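You operate a simulated robot arm through the tools that you are given. There is no shell and no other tool.

You are at the controls of a simulated robot arm. One attempt, no reset.

Task
Brush the lint off the black board and the sieve.
Fine: slide the frame aside to get at the board; use the small brush, back on its mat after, frame over the board again. Set down upright: small brush. Where these are worked on the way, their far stop is far enough and under half their travel is too little: brass frame. What is to be rubbed or washed off counts as gone when no trace of it is left.

The check looks at the end state, three seconds after you hand in, the way a careful person would. Anything else that was tipped, shoved, dropped, spilled or broken makes it a failure.

Robot
A 7-joint arm with a two-finger parallel gripper, fixed in place. Base frame: the origin is at the foot of the arm, x ahead of it, y to its left, z up; the work surface is at about z = 863. Lengths are in mm, angles in degrees, forces in N, time in s.
Its first joint turns from -166.0 to 166.0 degrees. Payload 4.4 kg.
Tool frame: the origin (TCP) lies between the finger pads and is the grasp point; the fingertips stand 23 mm ahead of it; z points along the fingers, y is the line along which they close. The gripper opens to 94 mm. The fingers are 38 mm wide and 10 mm thick; the gripper's body (54 by 96 mm) begins 39 mm behind the TCP.
Orientation is told as [roll, pitch, yaw] about the base's x, y, z axes, in that order, counted from this pose: with the fingers straight down and closing along the base's y, the tool's x points along the base's -x, its y along +y and its z along -z.

Tools
- The arm moves only by the tool jog_arm. Its argument "commands" is a list of rows, each a list of 7 numbers: the shift along the tool's x, y, z in mm, then the turn, a rotation vector about the tool's x, y, z in degrees, then the opening, from 0 (shut) to 1 (fully open). In form: [[x, y, z, ax, ay, az, fingers], ...]. A call has 1 to 20 rows; each row shifts and turns the commanded pose from where the row before left it, along the tool's axes as they then stand. A row lasts 0.2 s, in which the tool goes at most 50 mm and 8.6 degrees; a call with a longer step from one row to the next is refused whole, and so is a gripper value outside its range. Where a pose cannot be reached the arm comes as near as it can. A force on the tool above 90 N (or 10 N above the force at the start of the call, whichever is more), or a blocked arm, ends the call early, and 0.2 s more pass. Each finger travels about 72 mm/s and halts on what it meets, pressing with about 38 N; the grip force reading is that of the motor and also rises with nothing between the fingers. The clock runs only during rows and for 0.2 s after the last one: add rows that do not move to give the fingers time. It gives the time, the measured TCP pose, the force on the tool (base axes), the opening and the grip force at its end, in the units of the frame above (readings bear some noise), with the torque about the TCP (base axes, N m) and any sound that the robot's microphone picked up.
- Cameras (640 x 400 px; columns grow to the right, rows downward): "scene" is fixed at [59.6, 488.6, 1650.9]; the picture's right is [-0.37, -0.93, 0.00], its down [-0.56, 0.23, -0.80] and it looks along [0.74, -0.30, -0.61] (base axes); focal length 347 px, centre (320, 200). "wrist" rides on the gripper at [86, 16, -74] in the tool frame; the picture's right is [-0.18, 0.98, 0.00], its down [-0.58, -0.11, -0.81] and it looks along [-0.79, -0.15, 0.59] (tool axes); focal length 243 px, centre (320, 200). There is no depth. A picture from a camera that has moved, and an enlarged one, comes with that camera's place and axes in the base frame and with its lens. The place of the scene camera against the robot may be out by one fixed shift of up to 18 mm in any direction.
- camera(camera): a new picture of that camera. No time passes.
- close_up(camera, box): a new picture of the part [left, top, right, bottom] of that camera's present view, enlarged. No time passes.
- finish_job(): hands the job in; it is judged then, once.

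Places have to be worked out from the pictures, the camera data and where the tool is seen. Open the gripper and draw the arm clear of the work before you hand the job in, unless the task says otherwise.

The tools are called after "Call:" as a command line: name --pt "numbers of a row" for each row, then --argument value for the rest, lists and objects as JSON in quotes. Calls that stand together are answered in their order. jog_arm: Moves the arm, as the interface text tells. Its arguments: {"type":"object","properties":{"commands":{"type":"array","items":{"type":"array","items":{"type":"number"}}}},"required":["commands"]} The other tools are called the same way: camera (camera) takes a picture; close_up (camera, box) takes an enlarged picture of a part of a camera's view; finish_job () hands the job in.

At the start:

```text
t: 0.0
tcp_pos: [753.1, 399.1, 1247.0]
tcp_rot: [0.0, 0.0, 0.0]
contact_force: [-1.3, -0.2, 0.5]
wrist_torque: [-0.01, 0.01, 0.0]
finger_gap: 94.0
grip_force: 0.1
```

scene: 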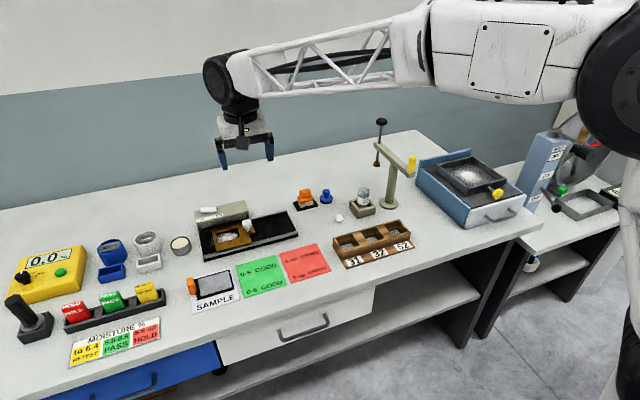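
wrist: 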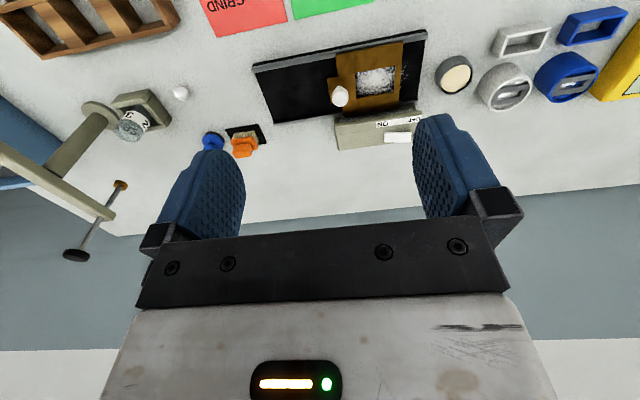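

I'll begin by looking closer at the scene; the black board with the brass frame seems to be near the centre and the sieve at the right on the blue box.

Call:
close_up --camera "scene" --box '[180, 170, 340, 270]'

Call:
close_up --camera "scene" --box '[400, 130, 560, 230]'

Call:
close_up --camera "scene" --box '[280, 110, 440, 280]'

Call:
close_up --camera "wrist" --box '[220, 0, 460, 160]'

```text
4.00 times, centred on (260, 220) of scene
camera zoom: at [59.6, 488.6, 1650.9], right [-0.37, -0.93, 0.0], down [-0.56, 0.23, -0.8], along [0.74, -0.3, -0.61], focal length 1387 px, centre (560, 120)
```

zoom: 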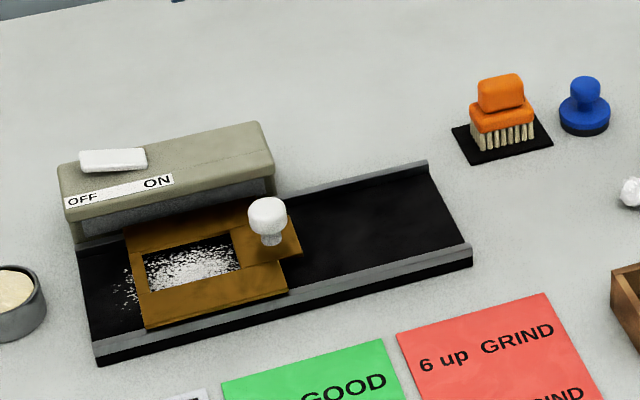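

```text
4.00 times, centred on (480, 180) of scene
camera zoom: at [59.6, 488.6, 1650.9], right [-0.37, -0.93, 0.0], down [-0.56, 0.23, -0.8], along [0.74, -0.3, -0.61], focal length 1387 px, centre (-320, 280)
```

zoom: 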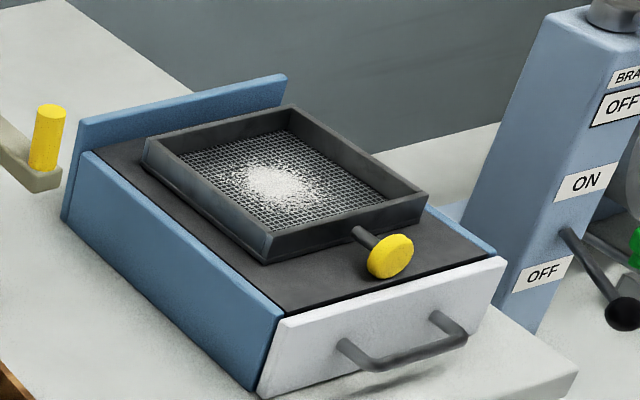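

```text
2.35 times, centred on (360, 195) of scene
camera zoom: at [59.6, 488.6, 1650.9], right [-0.37, -0.93, 0.0], down [-0.56, 0.23, -0.8], along [0.74, -0.3, -0.61], focal length 816 px, centre (226, 212)
```

zoom: 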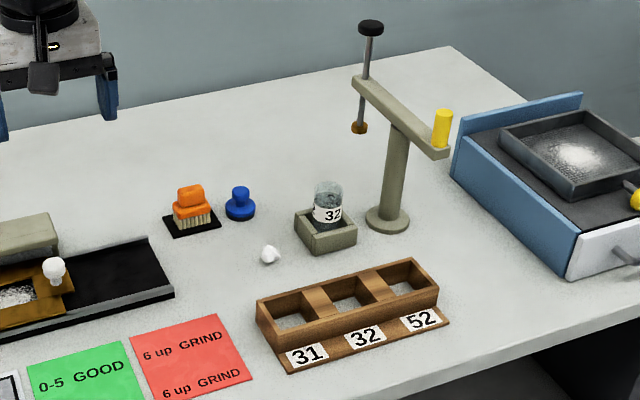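

```text
2.50 times, centred on (340, 80) of wrist
camera zoom: at [664.9, 412.8, 1320.9], right [0.18, 0.98, 0.0], down [0.58, -0.11, 0.81], along [0.79, -0.15, -0.59], focal length 606 px, centre (270, 500)
```

zoom: 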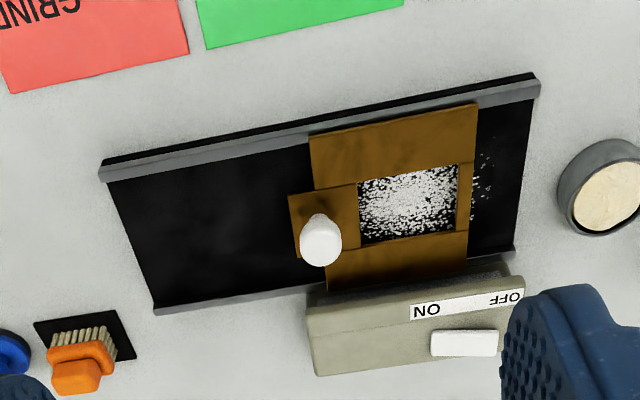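

The orange brush on its black mat sits at roughly (1000, 175), and the board covers x 844–969, y 257–552 with the frame at its +y end. I'll move the wrist camera nearer to the brush and look again.

Call:
jog_arm --pt "-5 -30 20 0 0 0 1" --pt "-5 -30 20 0 0 0 1" --pt "-5 -30 20 0 0 0 1" --pt "-5 -30 20 0 0 0 1" --pt "-5 -30 20 0 0 0 1" --pt "0 0 0 0 0 0 1"

Call:
camera --camera "wrist"

Call:
camera --camera "scene"

```text
t: 1.4
tcp_pos: [777.5, 248.0, 1146.3]
tcp_rot: [0.0, 0.0, -0.1]
contact_force: [-0.9, -0.4, 0.3]
wrist_torque: [-0.03, 0.0, 0.0]
finger_gap: 94.0
grip_force: 0.0
```

```text
taken
camera wrist: at [689.7, 264.1, 1220.2], right [0.18, 0.98, 0.0], down [0.58, -0.11, 0.81], along [0.79, -0.15, -0.59], focal length 243 px, centre (320, 200)
```

wrist: 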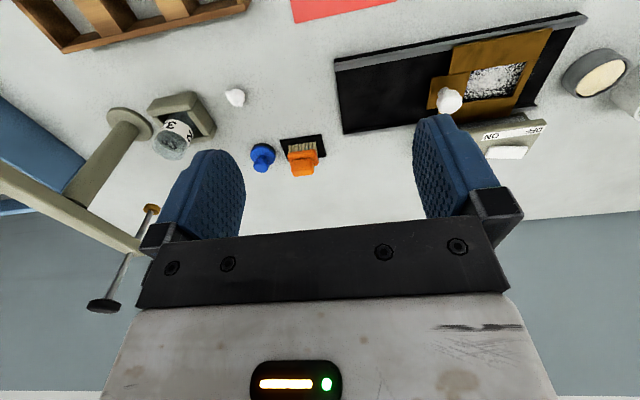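

```text
taken
```

scene: 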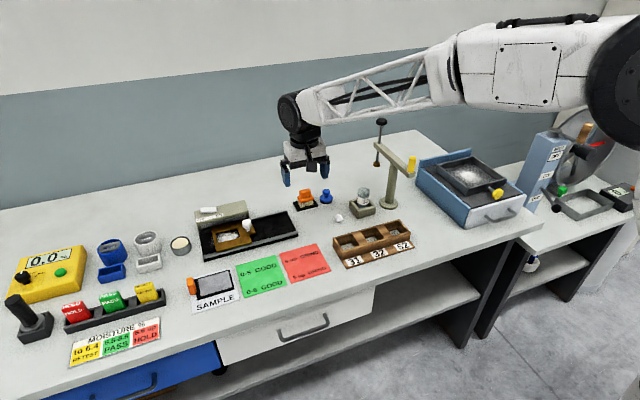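

Call:
close_up --camera "wrist" --box '[240, 100, 400, 200]'

Call:
close_up --camera "wrist" --box '[320, 0, 580, 162]'

Call:
close_up --camera "scene" --box '[280, 170, 350, 214]'

```text
4.00 times, centred on (320, 150) of wrist
camera zoom: at [689.7, 264.1, 1220.2], right [0.18, 0.98, 0.0], down [0.58, -0.11, 0.81], along [0.79, -0.15, -0.59], focal length 970 px, centre (320, 400)
```

zoom: 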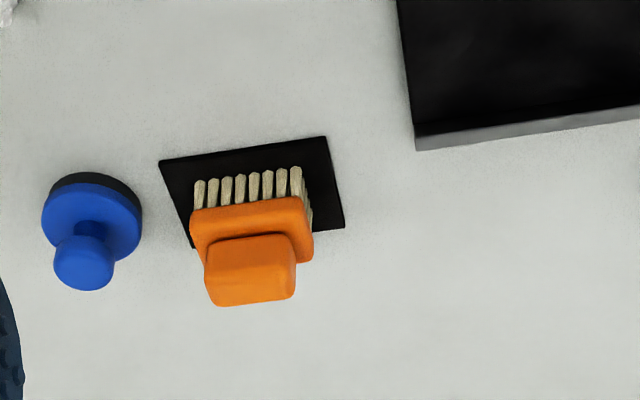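

```text
2.46 times, centred on (450, 81) of wrist
camera zoom: at [689.7, 264.1, 1220.2], right [0.18, 0.98, 0.0], down [0.58, -0.11, 0.81], along [0.79, -0.15, -0.59], focal length 597 px, centre (0, 493)
```

zoom: 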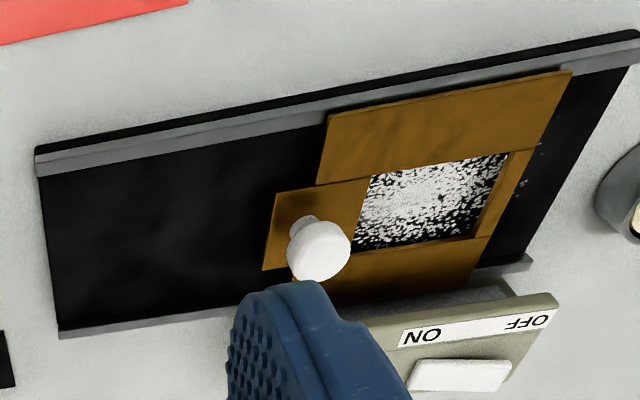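

```text
9.09 times, centred on (315, 192) of scene
camera zoom: at [59.6, 488.6, 1650.9], right [-0.37, -0.93, 0.0], down [-0.56, 0.23, -0.8], along [0.74, -0.3, -0.61], focal length 3153 px, centre (366, 273)
```

zoom: 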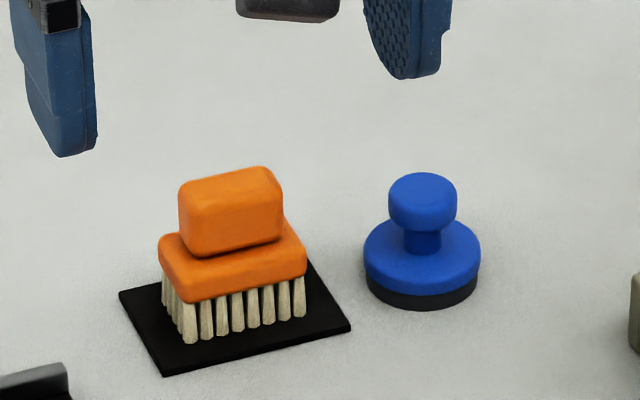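

The brush sits centred at about (999, 174) on its mat with its long side along y. The frame knob is near (913, 404). I'll move above the knob and look at it and at the housing behind the board.

Call:
jog_arm --pt "-18.5 31.2 29 0 0 0 1" --pt "-18.5 31.2 29 0 0 0 1" --pt "-18.5 31.2 29 0 0 0 1" --pt "-18.5 31.2 29 0 0 0 1" --pt "-18.5 31.2 29 0 0 0 1" --pt "0 0 0 0 0 0 1"

Call:
camera --camera "wrist"

Call:
close_up --camera "scene" --box '[180, 170, 340, 270]'

```text
t: 2.8
tcp_pos: [869.0, 404.2, 1001.2]
tcp_rot: [0.0, 0.0, 0.1]
contact_force: [0.4, 0.2, 0.0]
wrist_torque: [-0.03, 0.04, -0.01]
finger_gap: 93.9
grip_force: 0.0
```

```text
taken
camera wrist: at [781.4, 419.6, 1075.5], right [0.18, 0.98, 0.0], down [0.58, -0.11, 0.81], along [0.79, -0.15, -0.59], focal length 243 px, centre (320, 200)
```

wrist: 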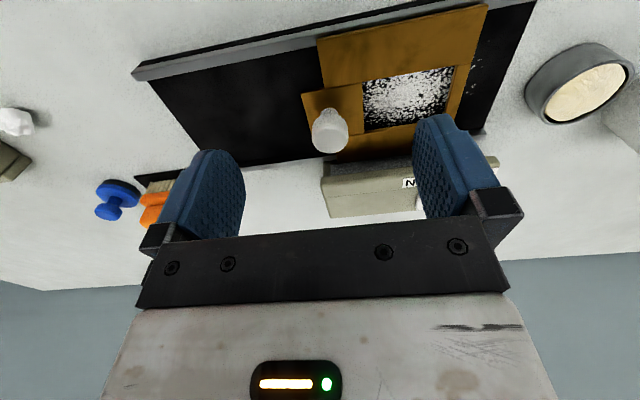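

```text
4.00 times, centred on (260, 220) of scene
camera zoom: at [59.6, 488.6, 1650.9], right [-0.37, -0.93, 0.0], down [-0.56, 0.23, -0.8], along [0.74, -0.3, -0.61], focal length 1387 px, centre (560, 120)
```

zoom: 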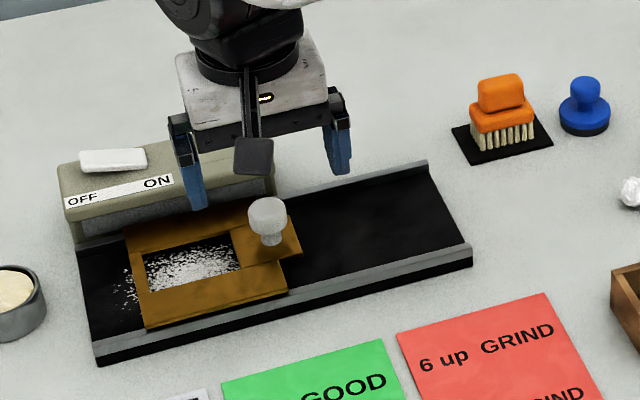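

Call:
close_up --camera "wrist" --box '[240, 60, 440, 185]'

Call:
close_up --camera "scene" --box '[190, 190, 270, 240]'

```text
3.20 times, centred on (340, 122) of wrist
camera zoom: at [781.4, 419.6, 1075.5], right [0.18, 0.98, 0.0], down [0.58, -0.11, 0.81], along [0.79, -0.15, -0.59], focal length 776 px, centre (256, 448)
```

zoom: 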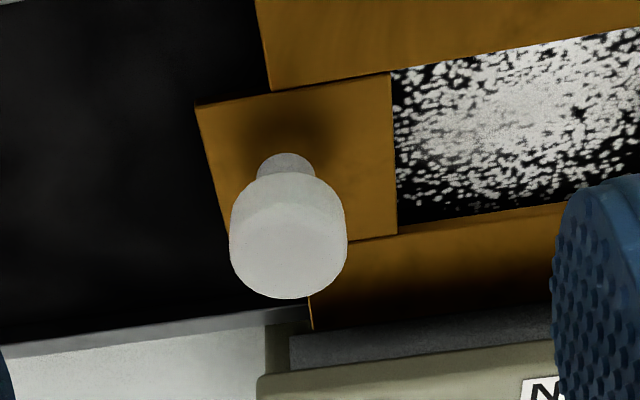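

```text
8.00 times, centred on (230, 215) of scene
camera zoom: at [59.6, 488.6, 1650.9], right [-0.37, -0.93, 0.0], down [-0.56, 0.23, -0.8], along [0.74, -0.3, -0.61], focal length 2775 px, centre (1040, 80)
```

zoom: 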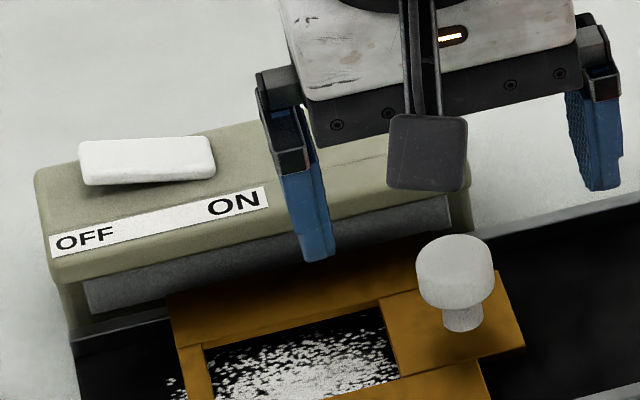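

The knob's head (about 30 mm wide) is centred near (911, 404, 912), and the housing's lip starts at about x = 960. I'll go straight over the knob and part of the way down, then check.

Call:
jog_arm --pt "-21 0 0 0 0 0 1" --pt "-21 0 0 0 0 0 1" --pt "0 0 25 0 0 0 1" --pt "0 0 25 0 0 0 1" --pt "0 0 0 0 0 0 1"

Call:
camera --camera "wrist"

Call:
close_up --camera "scene" --box '[190, 180, 290, 242]'

```text
t: 4.0
tcp_pos: [909.6, 404.3, 951.2]
tcp_rot: [-0.1, 0.0, 0.0]
contact_force: [-0.2, -0.1, -0.5]
wrist_torque: [-0.01, 0.01, 0.0]
finger_gap: 94.1
grip_force: 0.0
```

```text
taken
camera wrist: at [822.7, 418.5, 1024.7], right [0.18, 0.98, 0.0], down [0.58, -0.11, 0.81], along [0.79, -0.15, -0.59], focal length 243 px, centre (320, 200)
```

wrist: 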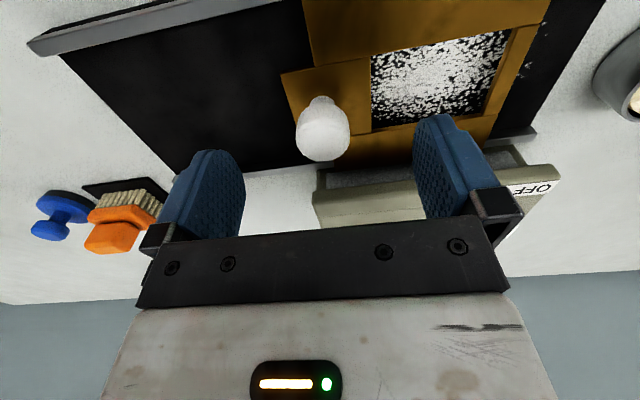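

```text
6.40 times, centred on (240, 211) of scene
camera zoom: at [59.6, 488.6, 1650.9], right [-0.37, -0.93, 0.0], down [-0.56, 0.23, -0.8], along [0.74, -0.3, -0.61], focal length 2220 px, centre (832, 130)
```

zoom: 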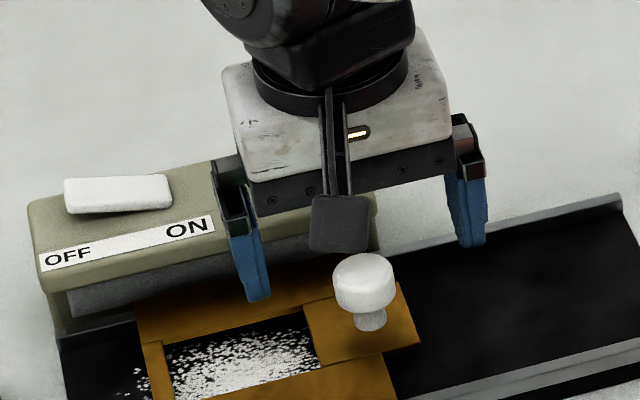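

The knob is centred between the fingers, so I'll lower to z ≈ 914 and close on the head.

Call:
jog_arm --pt "-1 0.5 13 0 0 0 1" --pt "0 0 12 0 0 0 1" --pt "0 0 12 0 0 0 1" --pt "0 0 0 0 0 0 1" --pt "0 0 0 0 0 0 0.5" --pt "0 0 0 0 0 0 0.2" --pt "0 0 0 0 0 0 0.2" --pt "0 0 0 0 0 0 0.2"

Call:
camera --camera "wrist"

```text
t: 5.8
tcp_pos: [911.9, 405.0, 914.7]
tcp_rot: [-0.1, -0.1, 0.0]
contact_force: [0.0, 1.5, -0.7]
wrist_torque: [-0.2, -0.38, 0.0]
finger_gap: 29.8
grip_force: 45.0
```

```text
taken
camera wrist: at [824.8, 419.6, 989.3], right [0.18, 0.98, 0.0], down [0.58, -0.11, 0.81], along [0.79, -0.15, -0.59], focal length 243 px, centre (320, 200)
```

wrist: 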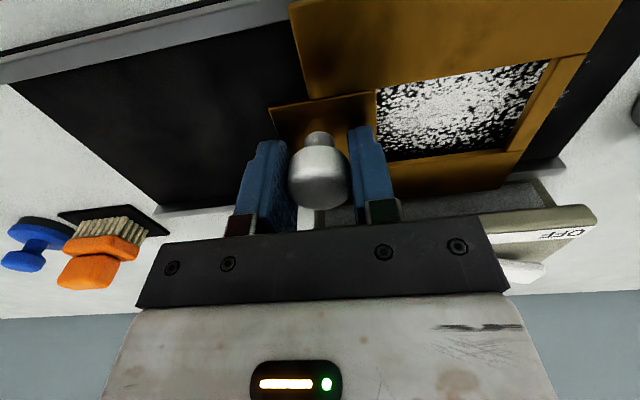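

The knob is held (gap 29.8). Now I'll slide the frame towards -y in gentle steps.

Call:
jog_arm --pt "0 -8 0 0 0 0 0.2" --pt "0 -12 0 0 0 0 0.2" --pt "0 -12 0 0 0 0 0.2" --pt "0 -12 0 0 0 0 0.2" --pt "0 -12 0 0 0 0 0.2" --pt "0 -12 0 0 0 0 0.2" --pt "0 -12 0 0 0 0 0.2" --pt "0 0 0 0 0 0 0.2"

Call:
camera --camera "wrist"

Call:
camera --camera "scene"

```text
t: 7.6
tcp_pos: [911.5, 323.2, 915.7]
tcp_rot: [0.0, 0.1, 0.0]
contact_force: [-28.6, -0.8, -4.5]
wrist_torque: [0.32, 0.14, 0.0]
finger_gap: 29.9
grip_force: 44.9
```

```text
taken
camera wrist: at [825.0, 339.4, 989.4], right [0.18, 0.98, 0.0], down [0.58, -0.11, 0.81], along [0.79, -0.15, -0.59], focal length 243 px, centre (320, 200)
```

wrist: 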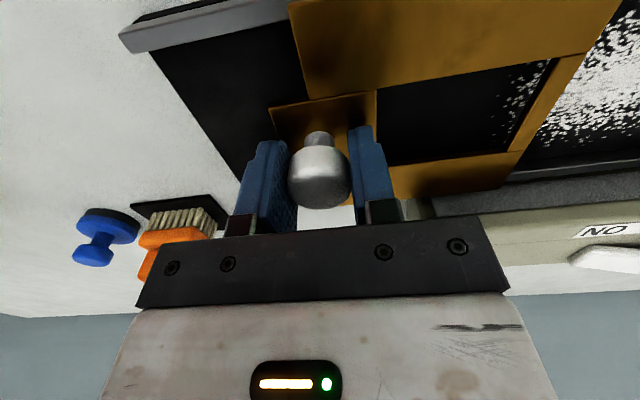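

```text
taken
```

scene: 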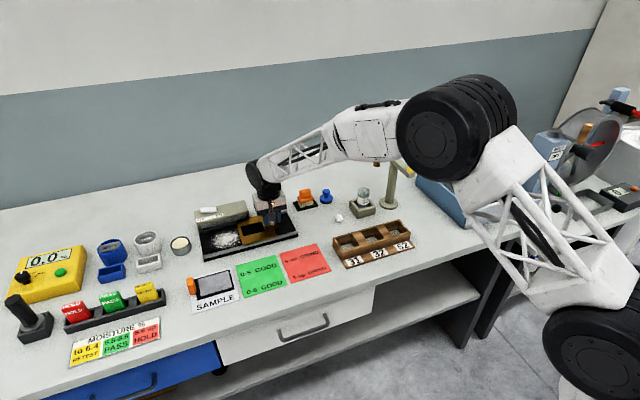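

The frame slides well, but there's 29 N sideways on the tool, so the rail runs slightly off the y axis. I'll ease towards -x and keep going in small steps.

Call:
jog_arm --pt "0.7 0 0 0 0 0 0.2" --pt "0 0 0 0 0 0 0.2"

```text
t: 8.2
tcp_pos: [912.3, 325.2, 915.3]
tcp_rot: [0.0, 0.0, 0.0]
contact_force: [-1.1, -0.8, -12.6]
wrist_torque: [0.26, 0.64, -0.08]
finger_gap: 29.9
grip_force: 44.4
```

Call:
jog_arm --pt "0.09 -10 0 0 0 0 0.2" --pt "0.09 -10 0 0 0 0 0.2" --pt "0.09 -10 0 0 0 0 0.2" --pt "0 0 0 0 0 0 0.2"

Call:
camera --camera "wrist"

Call:
close_up --camera "scene" --box '[180, 170, 340, 270]'

```text
t: 9.2
tcp_pos: [911.5, 293.2, 913.3]
tcp_rot: [0.0, 0.1, 0.0]
contact_force: [9.6, 0.1, -8.2]
wrist_torque: [-0.24, -0.82, -0.19]
finger_gap: 29.7
grip_force: 44.5
```

```text
taken
camera wrist: at [824.9, 309.1, 989.4], right [0.18, 0.98, 0.0], down [0.58, -0.11, 0.81], along [0.79, -0.15, -0.59], focal length 243 px, centre (320, 200)
```

wrist: 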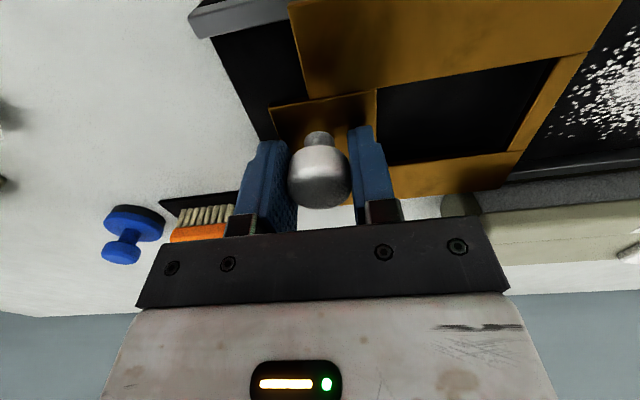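

```text
4.00 times, centred on (260, 220) of scene
camera zoom: at [59.6, 488.6, 1650.9], right [-0.37, -0.93, 0.0], down [-0.56, 0.23, -0.8], along [0.74, -0.3, -0.61], focal length 1387 px, centre (560, 120)
```

zoom: 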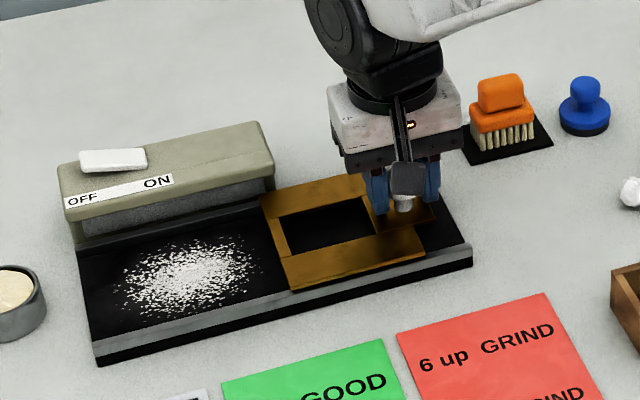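

The lint is nearly uncovered. I'll slide further in small steps until the far stop.

Call:
jog_arm --pt "0 -8 0 0 0 0 0.2" --pt "0 -8 0 0 0 0 0.2" --pt "0 -5 0 0 0 0 0.2" --pt "0 0 0 0 0 0 0.2"

```text
t: 10.2
tcp_pos: [911.2, 273.4, 914.9]
tcp_rot: [0.1, -0.2, 0.1]
contact_force: [22.4, 0.8, 0.4]
wrist_torque: [-0.27, -0.94, 0.03]
finger_gap: 29.9
grip_force: 44.8
```

Call:
jog_arm --pt "-0.5 0 0 0 0 0 0.2" --pt "0 -5 0 0 0 0 0.2" --pt "0 -5 0 0 0 0 0.2" --pt "0 0 0 0 0 0 0.2"

Call:
close_up --camera "scene" --box '[180, 170, 340, 270]'

```text
t: 11.2
tcp_pos: [912.2, 265.4, 915.1]
tcp_rot: [0.0, 0.0, 0.1]
contact_force: [13.5, 35.7, 8.4]
wrist_torque: [0.01, 1.01, -0.2]
finger_gap: 30.0
grip_force: 44.7
```

```text
4.00 times, centred on (260, 220) of scene
camera zoom: at [59.6, 488.6, 1650.9], right [-0.37, -0.93, 0.0], down [-0.56, 0.23, -0.8], along [0.74, -0.3, -0.61], focal length 1387 px, centre (560, 120)
```

zoom: 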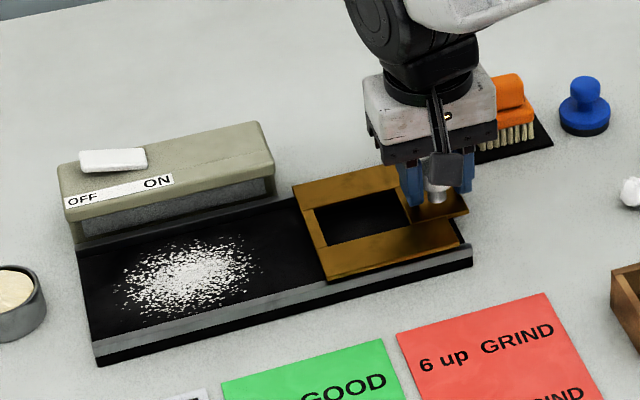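

The frame has hit its far stop (36 N along y) and the lint patch is fully uncovered. I'll ease off, open, and lift clear.

Call:
jog_arm --pt "0 1.2 0 0 0 0 0.2" --pt "0 0 0 0 0 0 0.6" --pt "0 0 0 0 0 0 0.6" --pt "0 0 0 0 0 0 0.6" --pt "0 0 -20 0 0 0 0.6" --pt "0 0 -40 0 0 0 0.6" --pt "0 0 -40 0 0 0 0.6" --pt "0 0 0 0 0 0 1"

Call:
camera --camera "wrist"

Call:
close_up --camera "scene" --box '[180, 170, 340, 270]'

```text
t: 13.0
tcp_pos: [911.3, 264.7, 1014.9]
tcp_rot: [0.0, -0.1, 0.0]
contact_force: [0.7, 0.3, 1.1]
wrist_torque: [-0.01, 0.01, 0.01]
finger_gap: 93.8
grip_force: 0.1
```

```text
taken
camera wrist: at [823.9, 279.6, 1089.3], right [0.18, 0.98, 0.0], down [0.58, -0.11, 0.81], along [0.79, -0.15, -0.59], focal length 243 px, centre (320, 200)
```

wrist: 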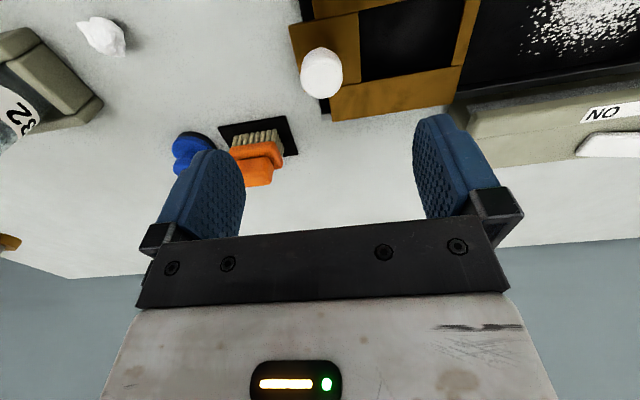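

```text
4.00 times, centred on (260, 220) of scene
camera zoom: at [59.6, 488.6, 1650.9], right [-0.37, -0.93, 0.0], down [-0.56, 0.23, -0.8], along [0.74, -0.3, -0.61], focal length 1387 px, centre (560, 120)
```

zoom: 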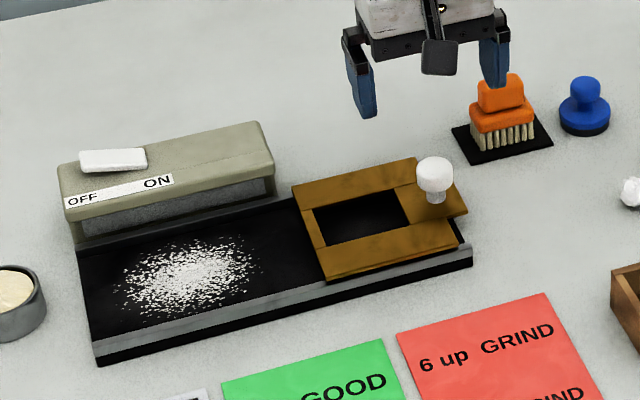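

The frame is parked at its far stop. Now I'll move in front of the brush for a close view before picking it up.

Call:
jog_arm --pt "0 -45 0 0 0 0 1" --pt "0 -45 0 0 0 0 1" --pt "0 0 0 0 0 0 1"

Call:
camera --camera "wrist"

Call:
close_up --camera "wrist" --box '[250, 80, 410, 180]'

```text
t: 13.8
tcp_pos: [910.1, 171.9, 1015.3]
tcp_rot: [0.0, 0.0, 0.0]
contact_force: [0.3, -0.8, 0.4]
wrist_torque: [-0.04, -0.01, 0.03]
finger_gap: 93.9
grip_force: 0.1
```

```text
taken
camera wrist: at [824.4, 187.1, 1090.2], right [0.18, 0.98, 0.0], down [0.58, -0.11, 0.81], along [0.79, -0.15, -0.59], focal length 243 px, centre (320, 200)
```

wrist: 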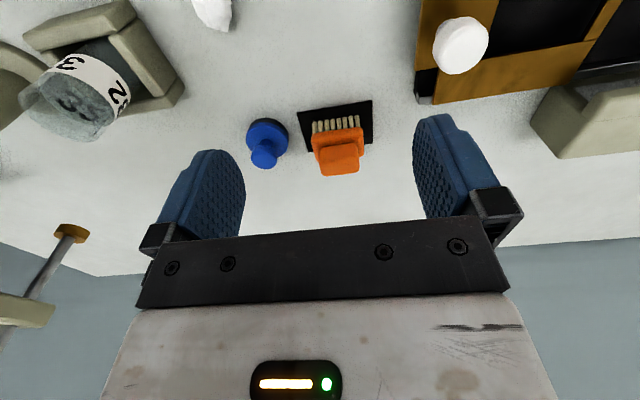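

```text
4.00 times, centred on (330, 130) of wrist
camera zoom: at [824.4, 187.1, 1090.2], right [0.18, 0.98, 0.0], down [0.58, -0.11, 0.81], along [0.79, -0.15, -0.59], focal length 970 px, centre (280, 480)
```

zoom: 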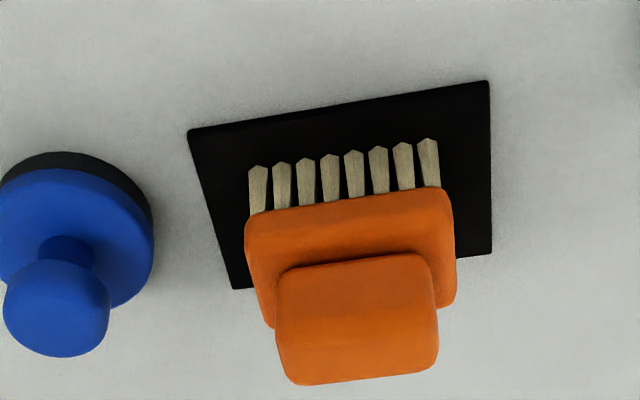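

The handle spans about y 157–193 and x 990–1010, with its top near z 924. It's beyond the quoted reach, so I'll test how far out I can get while still above it.

Call:
jog_arm --pt "-30 1 0 0 0 0 0.65" --pt "-30 1 0 0 0 0 0.65" --pt "-29 1 0 0 0 0 0.65" --pt "0 0 0 0 0 0 0.65"

Call:
camera --camera "wrist"

```text
t: 14.8
tcp_pos: [1001.5, 177.3, 1014.2]
tcp_rot: [0.0, 0.0, 0.1]
contact_force: [0.0, -0.1, 0.8]
wrist_torque: [-0.01, 0.02, -0.03]
finger_gap: 61.4
grip_force: 0.0
```

```text
taken
camera wrist: at [914.5, 191.5, 1090.0], right [0.18, 0.98, 0.0], down [0.58, -0.11, 0.81], along [0.79, -0.15, -0.59], focal length 243 px, centre (320, 200)
```

wrist: 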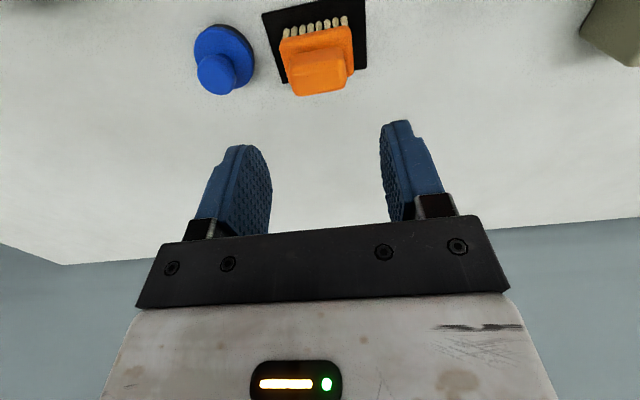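

The arm reaches over the brush with the tool straight down. I'll take a close-up to check the alignment before descending.

Call:
close_up --camera "wrist" --box '[240, 0, 400, 100]'

Call:
close_up --camera "scene" --box '[270, 150, 350, 214]'

```text
4.00 times, centred on (320, 50) of wrist
camera zoom: at [914.5, 191.5, 1090.0], right [0.18, 0.98, 0.0], down [0.58, -0.11, 0.81], along [0.79, -0.15, -0.59], focal length 970 px, centre (320, 800)
```

zoom: 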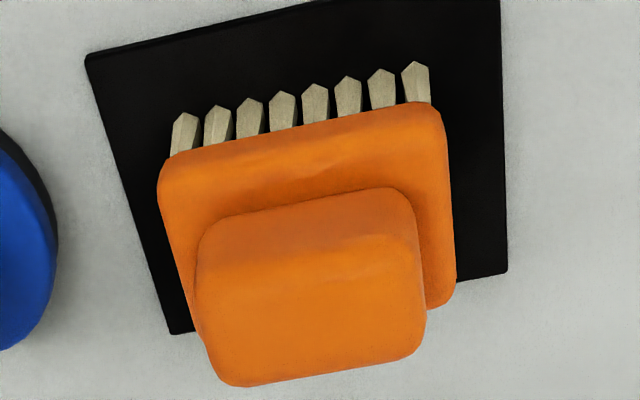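

```text
6.25 times, centred on (310, 182) of scene
camera zoom: at [59.6, 488.6, 1650.9], right [-0.37, -0.93, 0.0], down [-0.56, 0.23, -0.8], along [0.74, -0.3, -0.61], focal length 2168 px, centre (382, 312)
```

zoom: 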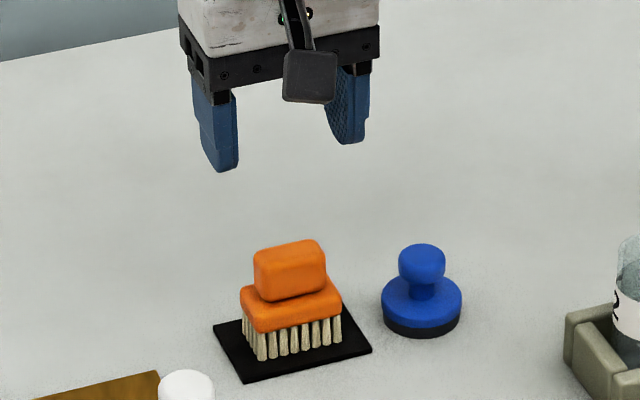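

Handle centre is about 1–2 mm off the tool axis; I'll correct that and descend in steps to z ≈ 929 so the tips stay above the brush body.

Call:
jog_arm --pt "1.5 -0.8 20 0 0 0 0.65" --pt "0 0 20 0 0 0 0.65" --pt "0 0 15 0 0 0 0.65" --pt "0 0 10 0 0 0 0.65" --pt "0 0 0 0 0 0 0.65"

Call:
camera --camera "wrist"

Call:
close_up --camera "scene" --box '[270, 170, 350, 220]'

```text
t: 16.0
tcp_pos: [998.9, 176.5, 949.4]
tcp_rot: [0.0, 0.1, 0.0]
contact_force: [-0.7, -0.7, 0.2]
wrist_torque: [0.03, -0.01, -0.01]
finger_gap: 61.0
grip_force: 0.1
```

```text
taken
camera wrist: at [912.2, 191.2, 1023.8], right [0.18, 0.98, 0.0], down [0.58, -0.11, 0.81], along [0.79, -0.15, -0.59], focal length 243 px, centre (320, 200)
```

wrist: 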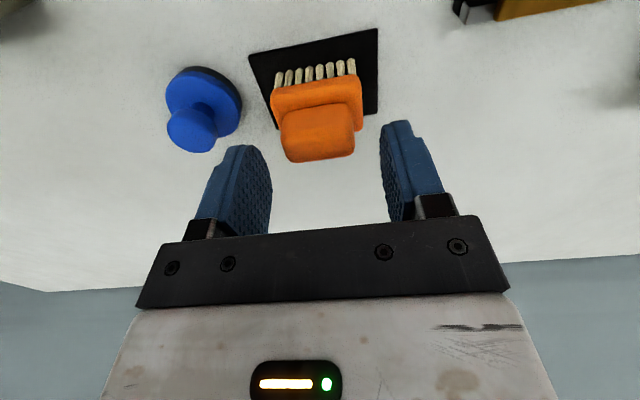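

```text
8.00 times, centred on (310, 195) of scene
camera zoom: at [59.6, 488.6, 1650.9], right [-0.37, -0.93, 0.0], down [-0.56, 0.23, -0.8], along [0.74, -0.3, -0.61], focal length 2775 px, centre (400, 240)
```

zoom: 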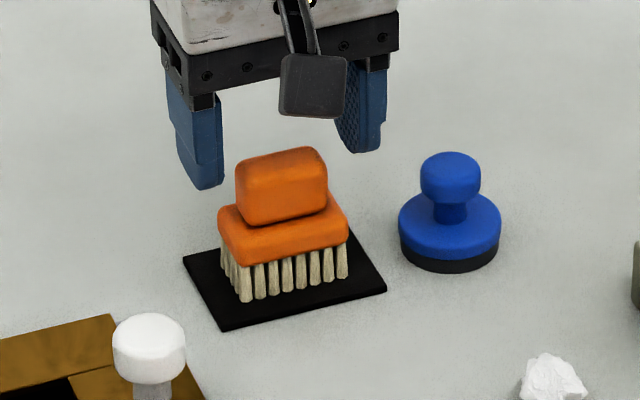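

Well centred. I'll descend the last 20 mm.

Call:
jog_arm --pt "0 -0.8 8 0 0 0 0.65" --pt "0 0 7 0 0 0 0.65" --pt "0 0 5 0 0 0 0.65" --pt "0 0 0 0 0 0 0.65"

Call:
camera --camera "wrist"

Call:
close_up --camera "scene" --box '[280, 170, 344, 210]'

```text
t: 17.0
tcp_pos: [999.6, 176.6, 929.6]
tcp_rot: [0.0, 0.0, 0.0]
contact_force: [0.6, 0.6, 1.0]
wrist_torque: [0.0, 0.01, -0.01]
finger_gap: 61.5
grip_force: 0.0
```

```text
taken
camera wrist: at [912.3, 190.3, 1004.0], right [0.18, 0.98, 0.0], down [0.58, -0.11, 0.81], along [0.79, -0.15, -0.59], focal length 243 px, centre (320, 200)
```

wrist: 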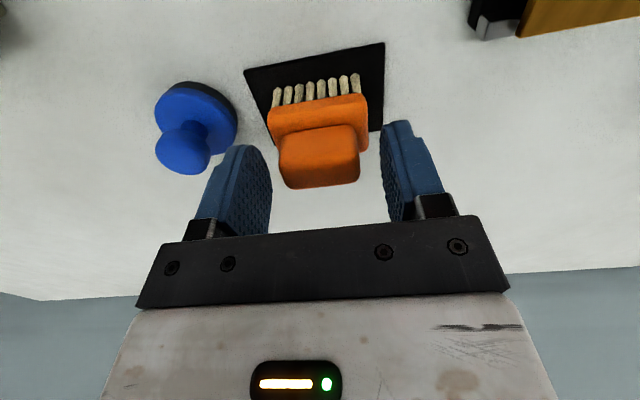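

```text
10.00 times, centred on (312, 190) of scene
camera zoom: at [59.6, 488.6, 1650.9], right [-0.37, -0.93, 0.0], down [-0.56, 0.23, -0.8], along [0.74, -0.3, -0.61], focal length 3468 px, centre (400, 300)
```

zoom: 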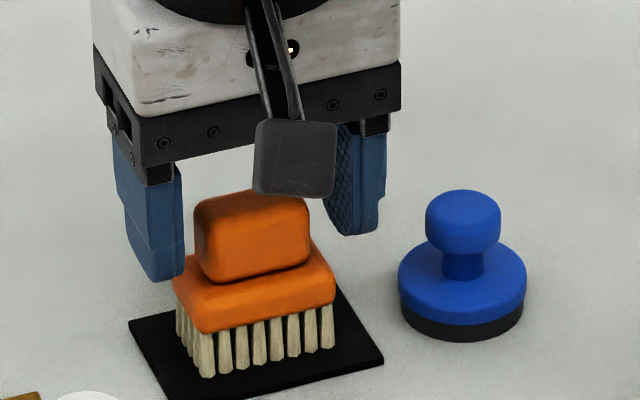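

The handle is centred between the pads. Closing now.

Call:
jog_arm --pt "0 0 0 0 0 0 0.5" --pt "0 0 0 0 0 0 0.4" --pt "0 0 0 0 0 0 0.25" --pt "0 0 0 0 0 0 0.2" --pt "0 0 0 0 0 0 0.2"

Call:
close_up --camera "scene" --box '[280, 170, 344, 210]'

Call:
camera --camera "wrist"

```text
t: 18.2
tcp_pos: [998.6, 175.9, 930.0]
tcp_rot: [0.0, 0.0, 0.0]
contact_force: [0.4, -1.2, 0.9]
wrist_torque: [-0.02, 0.02, 0.02]
finger_gap: 39.5
grip_force: 38.2
```

```text
10.00 times, centred on (312, 190) of scene
camera zoom: at [59.6, 488.6, 1650.9], right [-0.37, -0.93, 0.0], down [-0.56, 0.23, -0.8], along [0.74, -0.3, -0.61], focal length 3468 px, centre (400, 300)
```

zoom: 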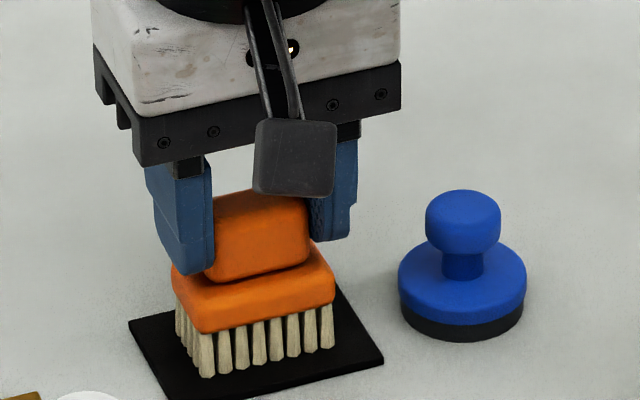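

```text
taken
camera wrist: at [912.3, 190.3, 1004.2], right [0.18, 0.98, 0.0], down [0.58, -0.11, 0.81], along [0.79, -0.15, -0.59], focal length 243 px, centre (320, 200)
```

wrist: 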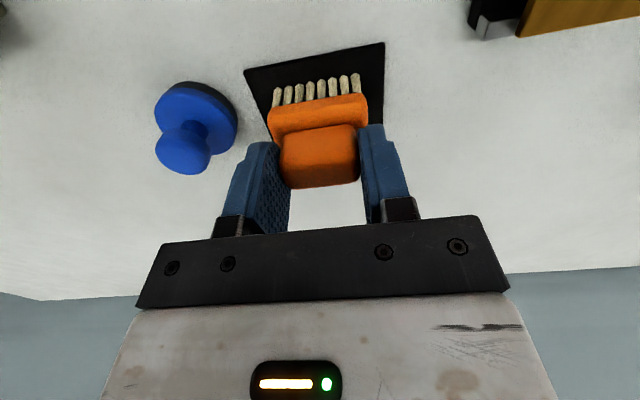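

The brush is gripped (gap 39.5, 38 N). I'll lift it straight up 100 mm and check that it came along level.

Call:
jog_arm --pt "0 0 -5 0 0 0 0.2" --pt "0 0 -15 0 0 0 0.2" --pt "0 0 -40 0 0 0 0.2" --pt "0 0 -40 0 0 0 0.2" --pt "0 0 0 0 0 0 0.2"

Call:
camera --camera "scene"

Call:
camera --camera "wrist"

Call:
close_up --camera "scene" --box '[270, 130, 350, 214]'

```text
t: 19.4
tcp_pos: [998.3, 174.9, 1031.5]
tcp_rot: [0.0, 0.0, 0.0]
contact_force: [-0.7, 0.5, -1.1]
wrist_torque: [0.0, 0.03, 0.0]
finger_gap: 39.2
grip_force: 38.4
```

```text
taken
```

scene: 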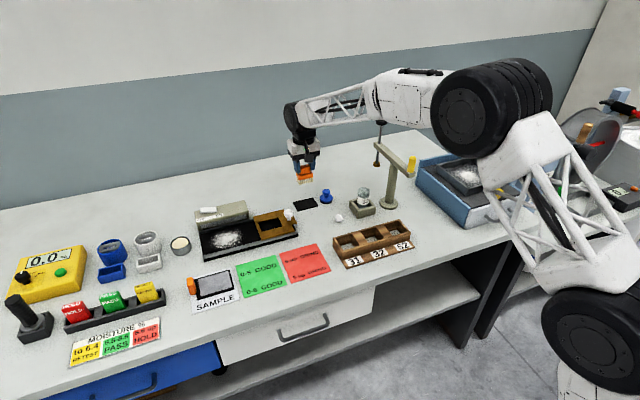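

```text
taken
camera wrist: at [911.5, 190.5, 1104.8], right [0.18, 0.98, 0.0], down [0.58, -0.11, 0.81], along [0.79, -0.15, -0.59], focal length 243 px, centre (320, 200)
```

wrist: 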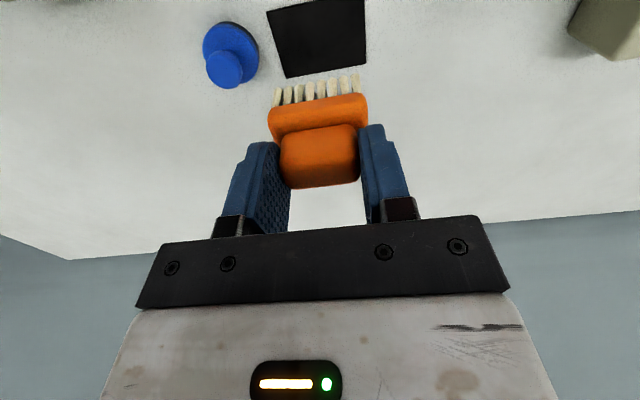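

```text
4.76 times, centred on (310, 172) of scene
camera zoom: at [59.6, 488.6, 1650.9], right [-0.37, -0.93, 0.0], down [-0.56, 0.23, -0.8], along [0.74, -0.3, -0.61], focal length 1652 px, centre (368, 333)
```

zoom: 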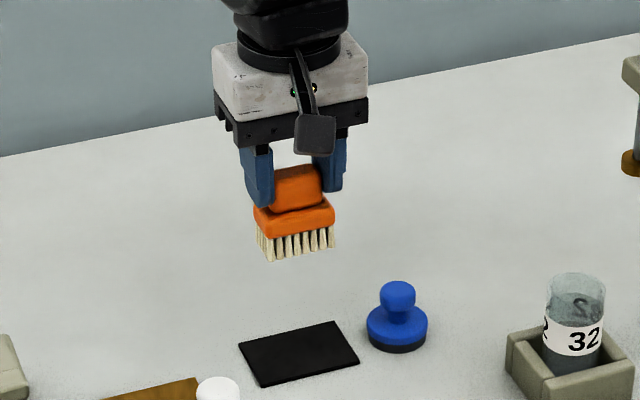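

The brush is up and level. I'll carry it high to a viewing spot in front of the lint patch to study the rails and the housing lip.

Call:
jog_arm --pt "18.5 37 0 0 0 0 0.2" --pt "18.5 37 0 0 0 0 0.2" --pt "18.5 37 0 0 0 0 0.2" --pt "18.5 37 0 0 0 0 0.2" --pt "18.5 37 0 0 0 0 0.2" --pt "18.5 37 0 0 0 0 0.2" --pt "18.5 37 0 0 0 0 0.2" --pt "18.5 37 0 0 0 0 0.2" --pt "0 0 0 0 0 0 0.2"

Call:
camera --camera "wrist"

Call:
close_up --camera "wrist" --box '[200, 0, 456, 160]'

Call:
close_up --camera "scene" --box '[190, 180, 300, 249]'

```text
t: 21.4
tcp_pos: [849.8, 473.1, 1032.4]
tcp_rot: [0.0, 0.1, 0.0]
contact_force: [-0.3, -0.4, -0.7]
wrist_torque: [0.01, -0.02, 0.03]
finger_gap: 39.4
grip_force: 37.5
```

```text
taken
camera wrist: at [762.4, 487.7, 1106.8], right [0.18, 0.98, 0.0], down [0.58, -0.11, 0.81], along [0.79, -0.15, -0.59], focal length 243 px, centre (320, 200)
```

wrist: 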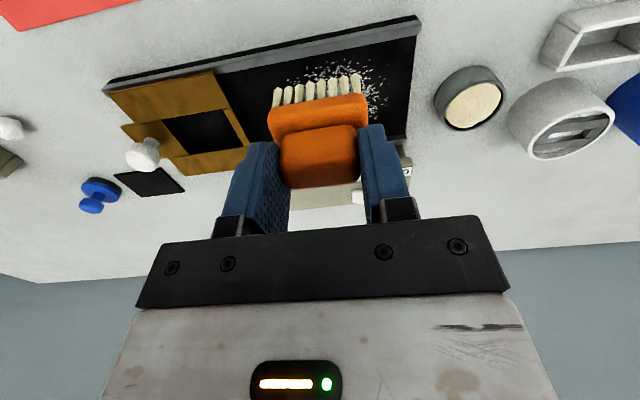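

```text
2.50 times, centred on (328, 80) of wrist
camera zoom: at [762.4, 487.7, 1106.8], right [0.18, 0.98, 0.0], down [0.58, -0.11, 0.81], along [0.79, -0.15, -0.59], focal length 606 px, centre (300, 500)
```

zoom: 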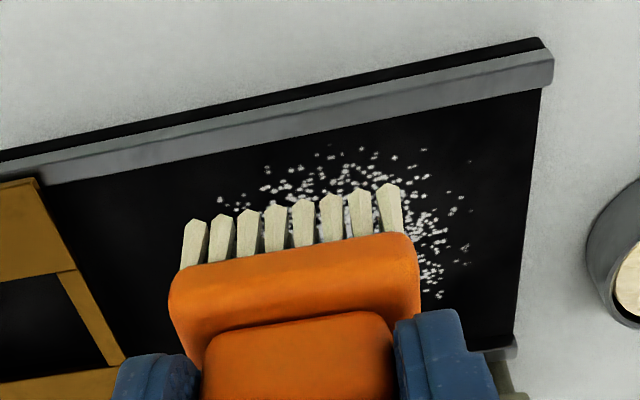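

```text
5.80 times, centred on (245, 214) of scene
camera zoom: at [59.6, 488.6, 1650.9], right [-0.37, -0.93, 0.0], down [-0.56, 0.23, -0.8], along [0.74, -0.3, -0.61], focal length 2011 px, centre (755, 116)
```

zoom: 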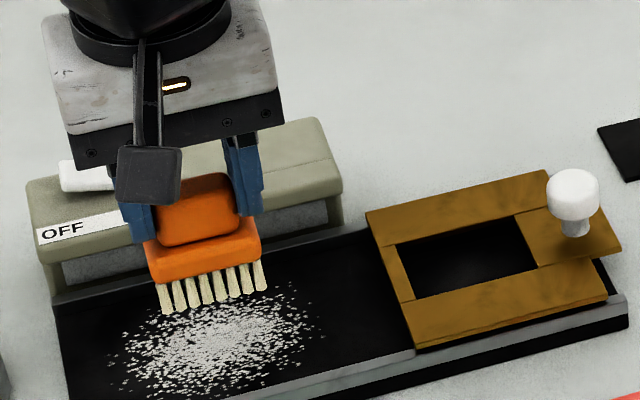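

Lint spans roughly x 865–950 and y 420–532, and the brush hides the far edge. I'll shift sideways so the wrist camera sees the whole patch and the housing lip past the brush.

Call:
jog_arm --pt "-10 -40 0 0 0 0 0.2" --pt "-10 -40 0 0 0 0 0.2" --pt "0 -30 0 0 0 0 0.2" --pt "0 0 0 0 0 0 0.2"

Call:
camera --camera "wrist"

Call:
close_up --camera "wrist" --box '[360, 0, 616, 160]'

Call:
close_up --camera "scene" --box '[190, 195, 290, 257]'

```text
t: 22.4
tcp_pos: [870.4, 361.9, 1030.3]
tcp_rot: [-0.1, 0.0, 0.0]
contact_force: [0.2, 0.2, -0.6]
wrist_torque: [-0.04, 0.02, 0.02]
finger_gap: 39.4
grip_force: 37.6
```

```text
taken
camera wrist: at [783.8, 376.9, 1105.0], right [0.18, 0.98, 0.0], down [0.58, -0.11, 0.81], along [0.79, -0.15, -0.59], focal length 243 px, centre (320, 200)
```

wrist: 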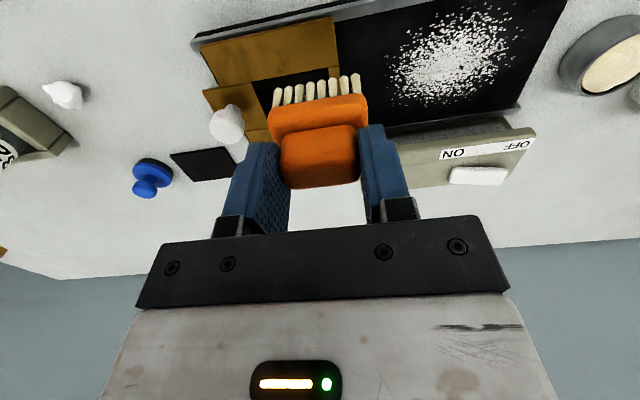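

```text
2.50 times, centred on (488, 80) of wrist
camera zoom: at [783.8, 376.9, 1105.0], right [0.18, 0.98, 0.0], down [0.58, -0.11, 0.81], along [0.79, -0.15, -0.59], focal length 606 px, centre (-100, 500)
```

zoom: 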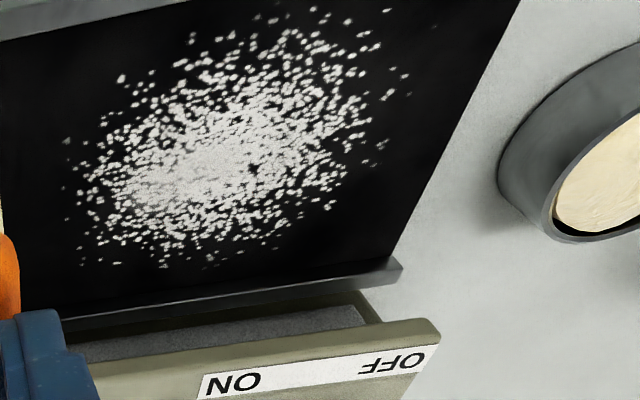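

```text
6.40 times, centred on (240, 226) of scene
camera zoom: at [59.6, 488.6, 1650.9], right [-0.37, -0.93, 0.0], down [-0.56, 0.23, -0.8], along [0.74, -0.3, -0.61], focal length 2220 px, centre (832, 34)
```

zoom: 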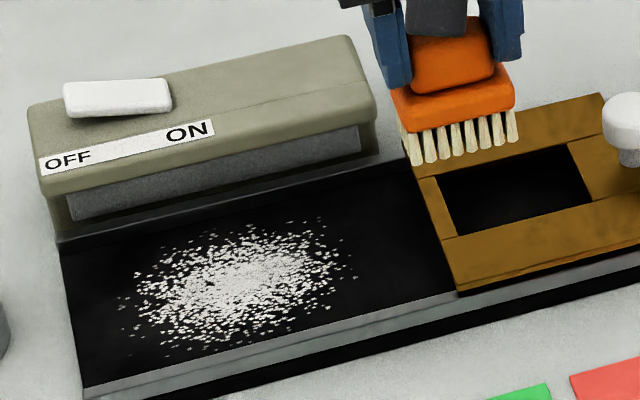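

The patch is bounded by about x 865–953, y 417–531; the near rail ends at x ≈ 860, the far rail starts at x ≈ 962, and the housing face is behind that. I'll move over the near -y corner of the patch and descend most of the way.

Call:
jog_arm --pt "-4 32 0 0 0 0 0.2" --pt "-4 31 0 0 0 0 0.2" --pt "0 0 25 0 0 0 0.2" --pt "0 0 25 0 0 0 0.2" --pt "0 0 20 0 0 0 0.2" --pt "0 0 10 0 0 0 0.2" --pt "0 0 0 0 0 0 0.2"

Call:
camera --camera "wrist"

Call:
close_up --camera "scene" --box '[190, 195, 290, 257]'

```text
t: 24.0
tcp_pos: [878.4, 423.5, 950.0]
tcp_rot: [0.0, 0.0, 0.0]
contact_force: [0.8, 0.2, -0.7]
wrist_torque: [0.02, 0.02, 0.0]
finger_gap: 39.4
grip_force: 37.9
```

```text
taken
camera wrist: at [792.0, 439.3, 1024.7], right [0.18, 0.98, 0.0], down [0.58, -0.11, 0.81], along [0.79, -0.15, -0.59], focal length 243 px, centre (320, 200)
```

wrist: 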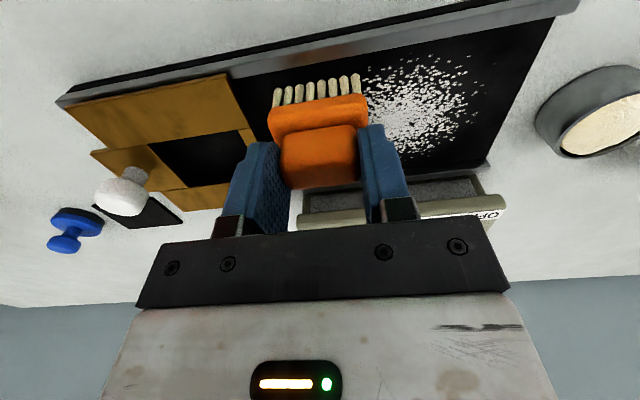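

```text
6.40 times, centred on (240, 226) of scene
camera zoom: at [59.6, 488.6, 1650.9], right [-0.37, -0.93, 0.0], down [-0.56, 0.23, -0.8], along [0.74, -0.3, -0.61], focal length 2220 px, centre (832, 34)
```

zoom: 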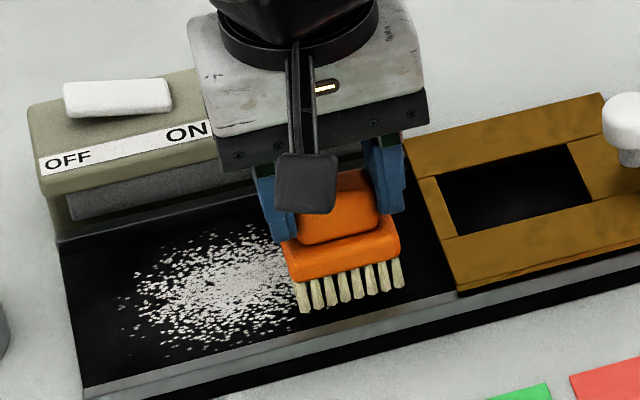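

The brush is about 10 mm above the board, 4 mm inside the near rail. I'll lower slowly to feel contact.

Call:
jog_arm --pt "0 0 2 0 0 0 0.2" --pt "0 0 2 0 0 0 0.2" --pt "0 0 1.5 0 0 0 0.2" --pt "0 0 1.5 0 0 0 0.2" --pt "0 0 1 0 0 0 0.2" --pt "0 0 0 0 0 0 0.2"

```text
t: 25.4
tcp_pos: [879.9, 424.1, 942.7]
tcp_rot: [0.0, 0.0, 0.0]
contact_force: [-0.7, 0.4, -0.6]
wrist_torque: [0.0, -0.04, 0.0]
finger_gap: 38.9
grip_force: 38.1
```

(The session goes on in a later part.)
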